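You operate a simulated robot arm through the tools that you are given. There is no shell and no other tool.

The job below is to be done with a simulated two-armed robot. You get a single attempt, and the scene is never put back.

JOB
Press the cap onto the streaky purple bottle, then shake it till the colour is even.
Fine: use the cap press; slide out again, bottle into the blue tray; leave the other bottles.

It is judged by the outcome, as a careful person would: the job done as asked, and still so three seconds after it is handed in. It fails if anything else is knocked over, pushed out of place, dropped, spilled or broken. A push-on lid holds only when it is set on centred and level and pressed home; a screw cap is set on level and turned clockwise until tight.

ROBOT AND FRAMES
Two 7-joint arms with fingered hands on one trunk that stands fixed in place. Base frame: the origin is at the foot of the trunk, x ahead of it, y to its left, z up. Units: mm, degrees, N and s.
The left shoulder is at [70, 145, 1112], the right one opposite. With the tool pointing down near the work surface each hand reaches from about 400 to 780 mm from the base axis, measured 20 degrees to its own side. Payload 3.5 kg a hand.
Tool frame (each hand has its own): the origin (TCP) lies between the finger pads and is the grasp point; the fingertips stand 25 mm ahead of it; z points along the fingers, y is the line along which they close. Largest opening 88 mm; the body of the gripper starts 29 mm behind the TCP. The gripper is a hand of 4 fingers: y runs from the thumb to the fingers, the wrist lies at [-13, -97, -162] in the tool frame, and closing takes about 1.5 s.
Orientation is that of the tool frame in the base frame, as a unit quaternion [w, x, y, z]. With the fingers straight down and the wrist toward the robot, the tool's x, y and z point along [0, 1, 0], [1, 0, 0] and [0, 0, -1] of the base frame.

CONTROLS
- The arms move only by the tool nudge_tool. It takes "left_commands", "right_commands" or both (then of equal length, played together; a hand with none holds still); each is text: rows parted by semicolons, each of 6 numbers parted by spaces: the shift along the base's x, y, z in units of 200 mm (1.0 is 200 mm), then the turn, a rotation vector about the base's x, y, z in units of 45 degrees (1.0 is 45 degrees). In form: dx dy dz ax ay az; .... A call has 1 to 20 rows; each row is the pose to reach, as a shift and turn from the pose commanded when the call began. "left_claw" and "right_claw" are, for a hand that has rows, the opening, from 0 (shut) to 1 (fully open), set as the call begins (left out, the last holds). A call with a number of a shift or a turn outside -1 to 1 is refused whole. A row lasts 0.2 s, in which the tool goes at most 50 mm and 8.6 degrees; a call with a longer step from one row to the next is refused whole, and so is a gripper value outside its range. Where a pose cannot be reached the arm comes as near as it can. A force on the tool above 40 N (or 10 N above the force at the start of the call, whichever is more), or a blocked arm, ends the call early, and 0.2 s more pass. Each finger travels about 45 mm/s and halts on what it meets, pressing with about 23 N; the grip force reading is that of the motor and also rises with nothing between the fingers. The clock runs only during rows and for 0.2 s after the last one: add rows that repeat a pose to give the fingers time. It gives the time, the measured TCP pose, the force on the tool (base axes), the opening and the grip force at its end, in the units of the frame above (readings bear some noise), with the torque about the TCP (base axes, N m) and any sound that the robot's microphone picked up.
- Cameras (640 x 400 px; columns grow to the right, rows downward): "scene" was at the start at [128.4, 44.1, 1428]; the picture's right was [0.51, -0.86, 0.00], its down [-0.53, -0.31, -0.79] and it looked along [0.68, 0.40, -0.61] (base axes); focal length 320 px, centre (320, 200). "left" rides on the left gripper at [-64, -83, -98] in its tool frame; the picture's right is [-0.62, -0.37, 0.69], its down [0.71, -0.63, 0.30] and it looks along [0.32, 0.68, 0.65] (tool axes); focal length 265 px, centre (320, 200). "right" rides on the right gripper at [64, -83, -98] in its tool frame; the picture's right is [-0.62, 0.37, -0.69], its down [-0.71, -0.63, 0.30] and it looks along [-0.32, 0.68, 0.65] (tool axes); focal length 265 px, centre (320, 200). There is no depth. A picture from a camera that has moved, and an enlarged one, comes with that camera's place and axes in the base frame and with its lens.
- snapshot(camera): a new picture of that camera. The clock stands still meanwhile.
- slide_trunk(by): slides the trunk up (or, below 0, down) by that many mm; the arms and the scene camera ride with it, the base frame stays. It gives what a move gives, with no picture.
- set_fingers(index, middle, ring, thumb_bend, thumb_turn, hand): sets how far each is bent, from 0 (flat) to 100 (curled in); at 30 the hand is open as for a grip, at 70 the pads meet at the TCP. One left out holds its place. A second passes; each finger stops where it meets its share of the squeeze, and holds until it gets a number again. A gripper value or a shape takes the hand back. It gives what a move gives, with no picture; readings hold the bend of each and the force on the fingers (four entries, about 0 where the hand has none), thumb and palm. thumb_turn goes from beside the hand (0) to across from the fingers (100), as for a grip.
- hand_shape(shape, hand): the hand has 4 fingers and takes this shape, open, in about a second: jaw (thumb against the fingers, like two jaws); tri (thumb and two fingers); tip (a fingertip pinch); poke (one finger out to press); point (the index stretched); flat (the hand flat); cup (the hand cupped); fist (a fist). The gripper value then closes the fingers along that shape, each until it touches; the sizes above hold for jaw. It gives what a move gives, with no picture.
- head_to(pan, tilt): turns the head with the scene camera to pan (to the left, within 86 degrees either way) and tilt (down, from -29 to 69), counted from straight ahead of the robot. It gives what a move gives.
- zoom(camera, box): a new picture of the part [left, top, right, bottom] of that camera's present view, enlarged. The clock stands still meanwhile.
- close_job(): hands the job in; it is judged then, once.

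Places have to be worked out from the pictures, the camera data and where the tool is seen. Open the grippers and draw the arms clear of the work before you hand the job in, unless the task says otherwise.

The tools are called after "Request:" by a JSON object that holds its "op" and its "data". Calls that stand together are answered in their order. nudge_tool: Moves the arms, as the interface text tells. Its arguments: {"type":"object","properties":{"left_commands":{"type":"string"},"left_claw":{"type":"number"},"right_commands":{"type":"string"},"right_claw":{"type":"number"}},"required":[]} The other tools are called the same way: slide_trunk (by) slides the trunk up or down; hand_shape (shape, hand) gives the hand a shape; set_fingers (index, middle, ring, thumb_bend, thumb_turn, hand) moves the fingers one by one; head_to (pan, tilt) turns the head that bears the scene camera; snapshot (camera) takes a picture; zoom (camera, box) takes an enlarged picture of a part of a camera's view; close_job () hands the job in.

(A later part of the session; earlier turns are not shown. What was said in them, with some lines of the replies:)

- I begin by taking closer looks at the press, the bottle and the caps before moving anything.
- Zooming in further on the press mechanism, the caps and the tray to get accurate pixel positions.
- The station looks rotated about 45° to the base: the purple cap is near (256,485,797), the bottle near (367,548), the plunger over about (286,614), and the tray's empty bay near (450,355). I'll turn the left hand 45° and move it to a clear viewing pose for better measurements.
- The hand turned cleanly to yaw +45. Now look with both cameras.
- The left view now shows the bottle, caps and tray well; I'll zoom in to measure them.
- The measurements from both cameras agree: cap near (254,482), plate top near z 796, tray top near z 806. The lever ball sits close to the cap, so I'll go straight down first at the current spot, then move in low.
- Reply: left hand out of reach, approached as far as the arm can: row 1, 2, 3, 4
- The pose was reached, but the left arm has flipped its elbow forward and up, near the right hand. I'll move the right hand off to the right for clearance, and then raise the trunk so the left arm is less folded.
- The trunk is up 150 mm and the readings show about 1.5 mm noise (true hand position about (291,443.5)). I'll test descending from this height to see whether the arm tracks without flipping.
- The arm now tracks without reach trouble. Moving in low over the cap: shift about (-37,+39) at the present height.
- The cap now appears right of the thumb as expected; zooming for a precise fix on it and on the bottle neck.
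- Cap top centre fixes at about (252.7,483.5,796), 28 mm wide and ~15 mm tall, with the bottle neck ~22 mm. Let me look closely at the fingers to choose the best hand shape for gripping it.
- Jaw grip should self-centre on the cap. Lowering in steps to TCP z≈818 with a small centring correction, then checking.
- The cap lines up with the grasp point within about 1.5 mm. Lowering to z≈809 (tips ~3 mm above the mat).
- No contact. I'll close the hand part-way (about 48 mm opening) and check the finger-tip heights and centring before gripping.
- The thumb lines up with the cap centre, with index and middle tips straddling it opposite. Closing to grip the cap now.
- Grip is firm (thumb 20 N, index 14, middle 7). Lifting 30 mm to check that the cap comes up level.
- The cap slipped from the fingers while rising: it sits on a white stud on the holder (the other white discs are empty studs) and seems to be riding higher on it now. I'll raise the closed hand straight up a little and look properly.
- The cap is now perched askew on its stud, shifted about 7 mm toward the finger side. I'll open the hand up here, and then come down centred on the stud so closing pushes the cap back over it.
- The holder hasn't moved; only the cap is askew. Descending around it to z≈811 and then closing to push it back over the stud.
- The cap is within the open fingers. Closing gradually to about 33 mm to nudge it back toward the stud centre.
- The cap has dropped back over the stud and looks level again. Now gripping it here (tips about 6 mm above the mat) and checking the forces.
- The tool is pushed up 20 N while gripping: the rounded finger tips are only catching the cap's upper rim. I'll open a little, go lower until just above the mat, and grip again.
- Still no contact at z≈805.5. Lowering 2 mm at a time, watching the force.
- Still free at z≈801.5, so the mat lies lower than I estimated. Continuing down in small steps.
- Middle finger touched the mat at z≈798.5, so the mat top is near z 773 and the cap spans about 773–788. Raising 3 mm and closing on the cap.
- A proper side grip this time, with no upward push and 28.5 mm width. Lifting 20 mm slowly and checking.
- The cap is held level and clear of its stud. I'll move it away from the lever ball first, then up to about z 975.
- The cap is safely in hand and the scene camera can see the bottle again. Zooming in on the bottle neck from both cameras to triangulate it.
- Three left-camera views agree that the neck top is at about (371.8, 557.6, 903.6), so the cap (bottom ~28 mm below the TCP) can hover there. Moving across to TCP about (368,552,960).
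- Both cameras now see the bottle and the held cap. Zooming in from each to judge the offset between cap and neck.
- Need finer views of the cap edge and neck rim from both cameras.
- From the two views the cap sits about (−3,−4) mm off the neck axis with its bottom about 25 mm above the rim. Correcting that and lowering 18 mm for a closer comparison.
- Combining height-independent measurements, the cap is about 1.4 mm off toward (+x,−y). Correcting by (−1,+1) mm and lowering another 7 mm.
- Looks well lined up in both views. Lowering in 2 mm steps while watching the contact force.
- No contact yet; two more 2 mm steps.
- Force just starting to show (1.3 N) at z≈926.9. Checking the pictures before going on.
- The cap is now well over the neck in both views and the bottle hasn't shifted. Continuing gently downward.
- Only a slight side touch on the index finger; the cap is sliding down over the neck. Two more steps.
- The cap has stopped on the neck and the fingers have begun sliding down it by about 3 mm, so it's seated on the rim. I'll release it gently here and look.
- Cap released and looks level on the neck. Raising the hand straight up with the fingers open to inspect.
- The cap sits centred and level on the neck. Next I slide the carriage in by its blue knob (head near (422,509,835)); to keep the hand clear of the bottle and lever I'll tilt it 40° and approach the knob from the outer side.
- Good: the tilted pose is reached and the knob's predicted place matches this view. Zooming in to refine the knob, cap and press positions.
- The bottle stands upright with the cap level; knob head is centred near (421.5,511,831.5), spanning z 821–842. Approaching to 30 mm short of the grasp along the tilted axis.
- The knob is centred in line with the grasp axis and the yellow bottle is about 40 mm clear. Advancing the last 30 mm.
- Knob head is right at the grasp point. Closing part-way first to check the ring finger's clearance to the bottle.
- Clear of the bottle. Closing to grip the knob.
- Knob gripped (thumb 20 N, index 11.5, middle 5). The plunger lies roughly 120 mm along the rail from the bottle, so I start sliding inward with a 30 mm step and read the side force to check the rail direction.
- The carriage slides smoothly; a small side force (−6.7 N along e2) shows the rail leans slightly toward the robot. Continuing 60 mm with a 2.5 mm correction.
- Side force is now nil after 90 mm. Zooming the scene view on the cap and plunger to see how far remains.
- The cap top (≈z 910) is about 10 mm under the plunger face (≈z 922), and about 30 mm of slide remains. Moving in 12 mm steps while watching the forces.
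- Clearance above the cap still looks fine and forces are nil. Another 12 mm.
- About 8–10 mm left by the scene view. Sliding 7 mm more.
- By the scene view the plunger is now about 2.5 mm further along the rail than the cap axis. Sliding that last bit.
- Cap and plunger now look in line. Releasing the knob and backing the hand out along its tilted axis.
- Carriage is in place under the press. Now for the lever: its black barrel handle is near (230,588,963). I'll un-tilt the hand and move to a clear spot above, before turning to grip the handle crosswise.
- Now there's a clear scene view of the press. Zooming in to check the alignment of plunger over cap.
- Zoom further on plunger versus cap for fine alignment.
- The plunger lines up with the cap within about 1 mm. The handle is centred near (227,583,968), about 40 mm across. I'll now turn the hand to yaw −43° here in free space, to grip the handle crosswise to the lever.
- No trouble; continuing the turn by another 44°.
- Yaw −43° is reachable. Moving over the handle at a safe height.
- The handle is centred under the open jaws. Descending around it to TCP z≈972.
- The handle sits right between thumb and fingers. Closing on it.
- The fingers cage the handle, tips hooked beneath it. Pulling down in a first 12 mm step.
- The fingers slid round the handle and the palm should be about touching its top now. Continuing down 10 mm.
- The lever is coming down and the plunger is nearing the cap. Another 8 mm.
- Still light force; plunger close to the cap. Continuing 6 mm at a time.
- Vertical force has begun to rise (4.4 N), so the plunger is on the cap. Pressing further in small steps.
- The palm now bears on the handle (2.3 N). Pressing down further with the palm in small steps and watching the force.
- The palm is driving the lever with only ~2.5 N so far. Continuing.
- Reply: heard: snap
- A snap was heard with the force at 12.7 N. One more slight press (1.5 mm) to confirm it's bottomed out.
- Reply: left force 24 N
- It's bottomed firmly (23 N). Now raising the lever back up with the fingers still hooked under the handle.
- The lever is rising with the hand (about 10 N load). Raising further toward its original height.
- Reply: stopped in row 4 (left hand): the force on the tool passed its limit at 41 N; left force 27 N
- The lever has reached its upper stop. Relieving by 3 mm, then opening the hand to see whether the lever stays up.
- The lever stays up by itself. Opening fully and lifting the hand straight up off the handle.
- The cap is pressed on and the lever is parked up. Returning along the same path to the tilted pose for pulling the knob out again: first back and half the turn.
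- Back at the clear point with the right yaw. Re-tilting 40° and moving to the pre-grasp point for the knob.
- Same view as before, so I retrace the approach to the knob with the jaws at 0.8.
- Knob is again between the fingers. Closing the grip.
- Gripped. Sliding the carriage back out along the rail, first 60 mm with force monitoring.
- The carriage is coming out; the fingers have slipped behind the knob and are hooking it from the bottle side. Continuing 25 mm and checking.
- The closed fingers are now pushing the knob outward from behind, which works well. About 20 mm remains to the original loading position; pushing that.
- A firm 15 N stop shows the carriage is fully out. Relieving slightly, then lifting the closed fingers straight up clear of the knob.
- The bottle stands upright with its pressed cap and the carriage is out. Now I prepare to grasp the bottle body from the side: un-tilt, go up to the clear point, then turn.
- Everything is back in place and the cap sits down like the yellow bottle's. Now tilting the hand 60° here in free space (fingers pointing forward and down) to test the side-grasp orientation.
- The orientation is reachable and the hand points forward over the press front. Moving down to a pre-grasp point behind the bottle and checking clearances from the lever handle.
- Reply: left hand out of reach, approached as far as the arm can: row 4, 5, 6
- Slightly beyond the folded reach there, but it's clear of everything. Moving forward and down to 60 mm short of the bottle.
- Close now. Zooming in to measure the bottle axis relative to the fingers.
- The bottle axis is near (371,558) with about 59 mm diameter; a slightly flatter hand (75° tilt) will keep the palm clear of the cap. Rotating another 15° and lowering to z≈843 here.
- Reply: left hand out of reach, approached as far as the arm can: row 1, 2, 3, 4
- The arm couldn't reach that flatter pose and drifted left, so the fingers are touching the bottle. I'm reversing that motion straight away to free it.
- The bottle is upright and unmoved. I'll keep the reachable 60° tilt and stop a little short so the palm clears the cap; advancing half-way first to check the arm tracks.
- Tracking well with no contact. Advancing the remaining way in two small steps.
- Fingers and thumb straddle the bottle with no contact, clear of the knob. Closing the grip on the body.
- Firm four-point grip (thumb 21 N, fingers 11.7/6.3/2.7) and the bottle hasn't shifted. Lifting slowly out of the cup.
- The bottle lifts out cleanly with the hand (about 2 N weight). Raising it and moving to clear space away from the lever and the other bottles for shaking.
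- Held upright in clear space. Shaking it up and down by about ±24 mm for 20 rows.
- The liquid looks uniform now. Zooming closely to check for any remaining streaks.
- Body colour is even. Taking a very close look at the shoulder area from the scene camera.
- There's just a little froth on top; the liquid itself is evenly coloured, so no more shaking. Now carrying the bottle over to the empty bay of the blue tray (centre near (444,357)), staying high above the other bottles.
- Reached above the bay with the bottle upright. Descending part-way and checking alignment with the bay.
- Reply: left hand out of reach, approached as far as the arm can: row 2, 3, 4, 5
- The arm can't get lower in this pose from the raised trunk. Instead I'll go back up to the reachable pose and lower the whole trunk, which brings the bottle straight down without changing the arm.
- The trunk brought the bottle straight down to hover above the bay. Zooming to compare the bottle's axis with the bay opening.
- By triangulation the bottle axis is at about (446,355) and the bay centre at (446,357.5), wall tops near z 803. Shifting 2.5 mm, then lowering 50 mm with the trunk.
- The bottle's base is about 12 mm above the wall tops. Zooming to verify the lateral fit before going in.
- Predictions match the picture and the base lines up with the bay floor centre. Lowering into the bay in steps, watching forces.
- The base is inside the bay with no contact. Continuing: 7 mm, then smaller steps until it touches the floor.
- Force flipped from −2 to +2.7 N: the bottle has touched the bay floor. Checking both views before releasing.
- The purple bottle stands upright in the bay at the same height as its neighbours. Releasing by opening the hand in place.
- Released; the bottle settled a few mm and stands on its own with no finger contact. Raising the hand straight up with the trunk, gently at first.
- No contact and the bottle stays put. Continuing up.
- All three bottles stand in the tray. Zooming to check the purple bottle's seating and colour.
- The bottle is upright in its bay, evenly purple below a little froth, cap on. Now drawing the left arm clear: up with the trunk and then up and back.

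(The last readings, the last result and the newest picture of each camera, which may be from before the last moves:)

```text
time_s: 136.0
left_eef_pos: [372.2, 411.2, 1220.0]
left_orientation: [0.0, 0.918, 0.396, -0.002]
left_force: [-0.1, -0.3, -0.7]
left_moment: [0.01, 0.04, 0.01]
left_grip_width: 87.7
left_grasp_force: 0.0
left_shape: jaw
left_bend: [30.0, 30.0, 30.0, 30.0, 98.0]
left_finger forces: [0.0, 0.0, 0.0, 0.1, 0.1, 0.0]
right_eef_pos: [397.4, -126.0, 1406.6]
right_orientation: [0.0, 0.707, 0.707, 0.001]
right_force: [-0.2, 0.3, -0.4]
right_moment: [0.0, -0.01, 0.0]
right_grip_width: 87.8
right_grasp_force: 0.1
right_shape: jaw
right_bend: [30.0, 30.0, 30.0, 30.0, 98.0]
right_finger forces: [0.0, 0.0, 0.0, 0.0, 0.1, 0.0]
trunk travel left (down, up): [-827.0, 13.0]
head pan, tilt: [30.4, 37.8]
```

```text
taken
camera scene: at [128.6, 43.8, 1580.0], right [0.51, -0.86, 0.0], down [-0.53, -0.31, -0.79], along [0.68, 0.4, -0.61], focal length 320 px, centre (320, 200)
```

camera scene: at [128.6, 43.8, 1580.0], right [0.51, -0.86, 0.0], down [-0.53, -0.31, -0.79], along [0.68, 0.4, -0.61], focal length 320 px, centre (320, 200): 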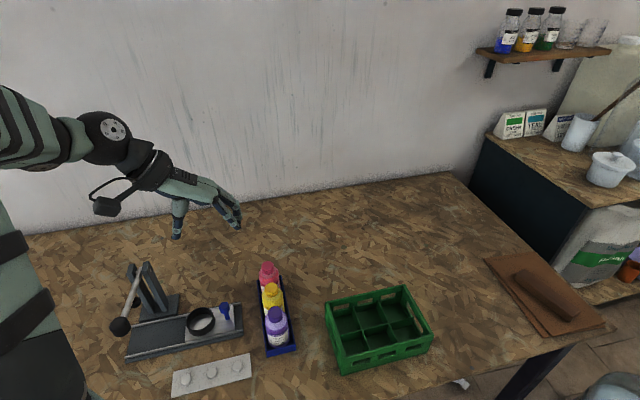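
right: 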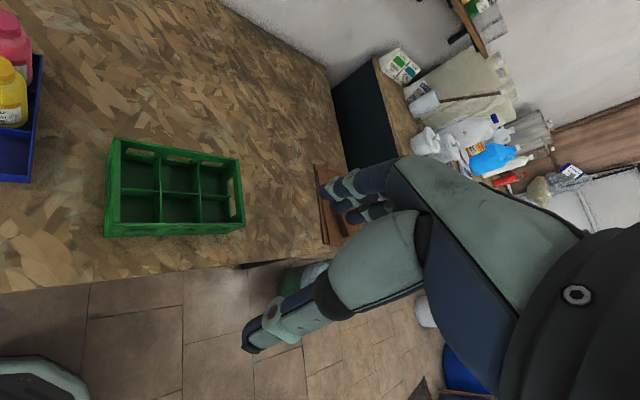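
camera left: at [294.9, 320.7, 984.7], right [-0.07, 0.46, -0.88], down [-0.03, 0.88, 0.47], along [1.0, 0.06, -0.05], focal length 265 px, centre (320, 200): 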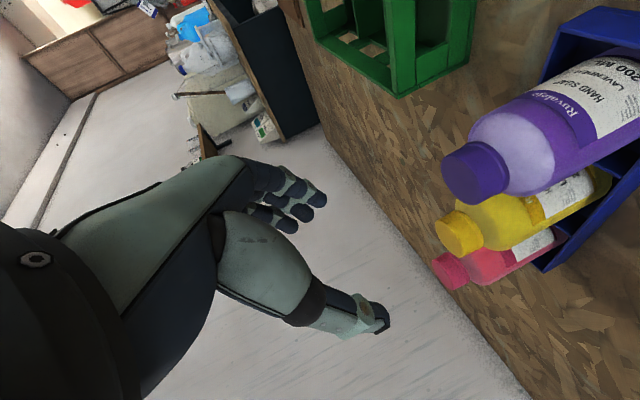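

The arm is well clear and the full scene is visible. One last close look at the tray, the press and the cap holder before handing in.

Request:
{"op": "zoom", "data": {"camera": "scene", "box": [245, 255, 309, 360]}}

Request:
{"op": "zoom", "data": {"camera": "scene", "box": [95, 250, 305, 400]}}

Request:
{"op": "zoom", "data": {"camera": "scene", "box": [260, 300, 292, 352]}}

```text
3.81 times, centred on (277, 308) of scene
camera zoom: at [128.6, 43.8, 1580.0], right [0.51, -0.86, 0.0], down [-0.53, -0.31, -0.79], along [0.68, 0.4, -0.61], focal length 1219 px, centre (484, -210)
```

zoom: 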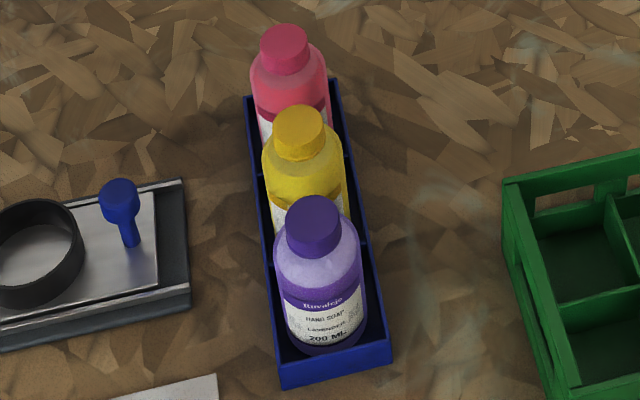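

```text
2.67 times, centred on (200, 325) of scene
camera zoom: at [128.6, 43.8, 1580.0], right [0.51, -0.86, 0.0], down [-0.53, -0.31, -0.79], along [0.68, 0.4, -0.61], focal length 853 px, centre (640, -133)
```

zoom: 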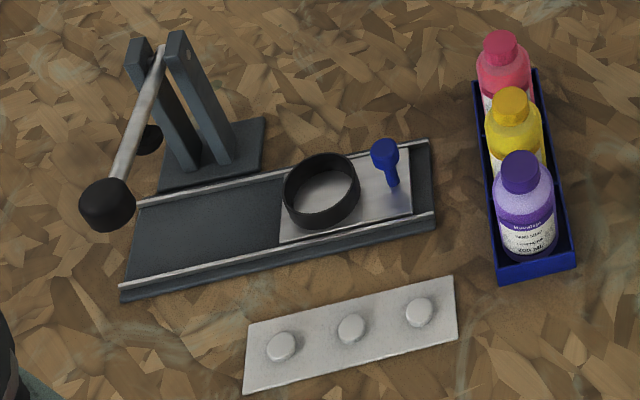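

```text
7.69 times, centred on (276, 326) of scene
camera zoom: at [128.6, 43.8, 1580.0], right [0.51, -0.86, 0.0], down [-0.53, -0.31, -0.79], along [0.68, 0.4, -0.61], focal length 2462 px, centre (658, -769)
```

zoom: 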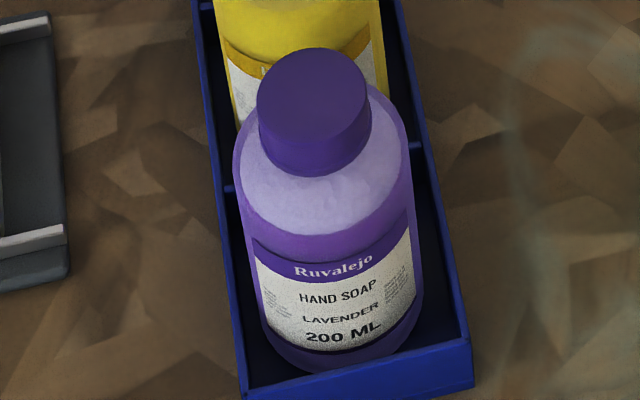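

The carriage is out, the lever is up, and the purple bottle stands upright in the blue tray with its cap pressed on and even colour. The other bottles are where they were, both hands are open and the arms are clear, so I'm handing the job in.

Request:
{"op": "close_job", "data": {}}

```text
The job is handed in.
```

The purple bottle is capped, shaken to an even colour and standing upright in the empty bay of the blue tray. I've handed the job in, and I haven't seen the verdict.

- **Cap:** I pressed it on with the cap press and heard it snap home. It slipped onto its holder stud on the first try, and I reseated it before picking it up again.
- **Shake:** About four seconds of upright shaking cleared the streaks. A layer of pale froth remains on top of the soap; the liquid below it is evenly purple.
- **Press:** The carriage is slid out again to its stop, and the lever is back up.
- **Other bottles:** The yellow and pink bottles look undisturbed in the tray.

While I was lining up to grasp the capped bottle, the arm drifted and the fingers nudged it in its cup. I backed off straight away; it stayed upright and I saw no damage. Both hands are open and clear of the work.
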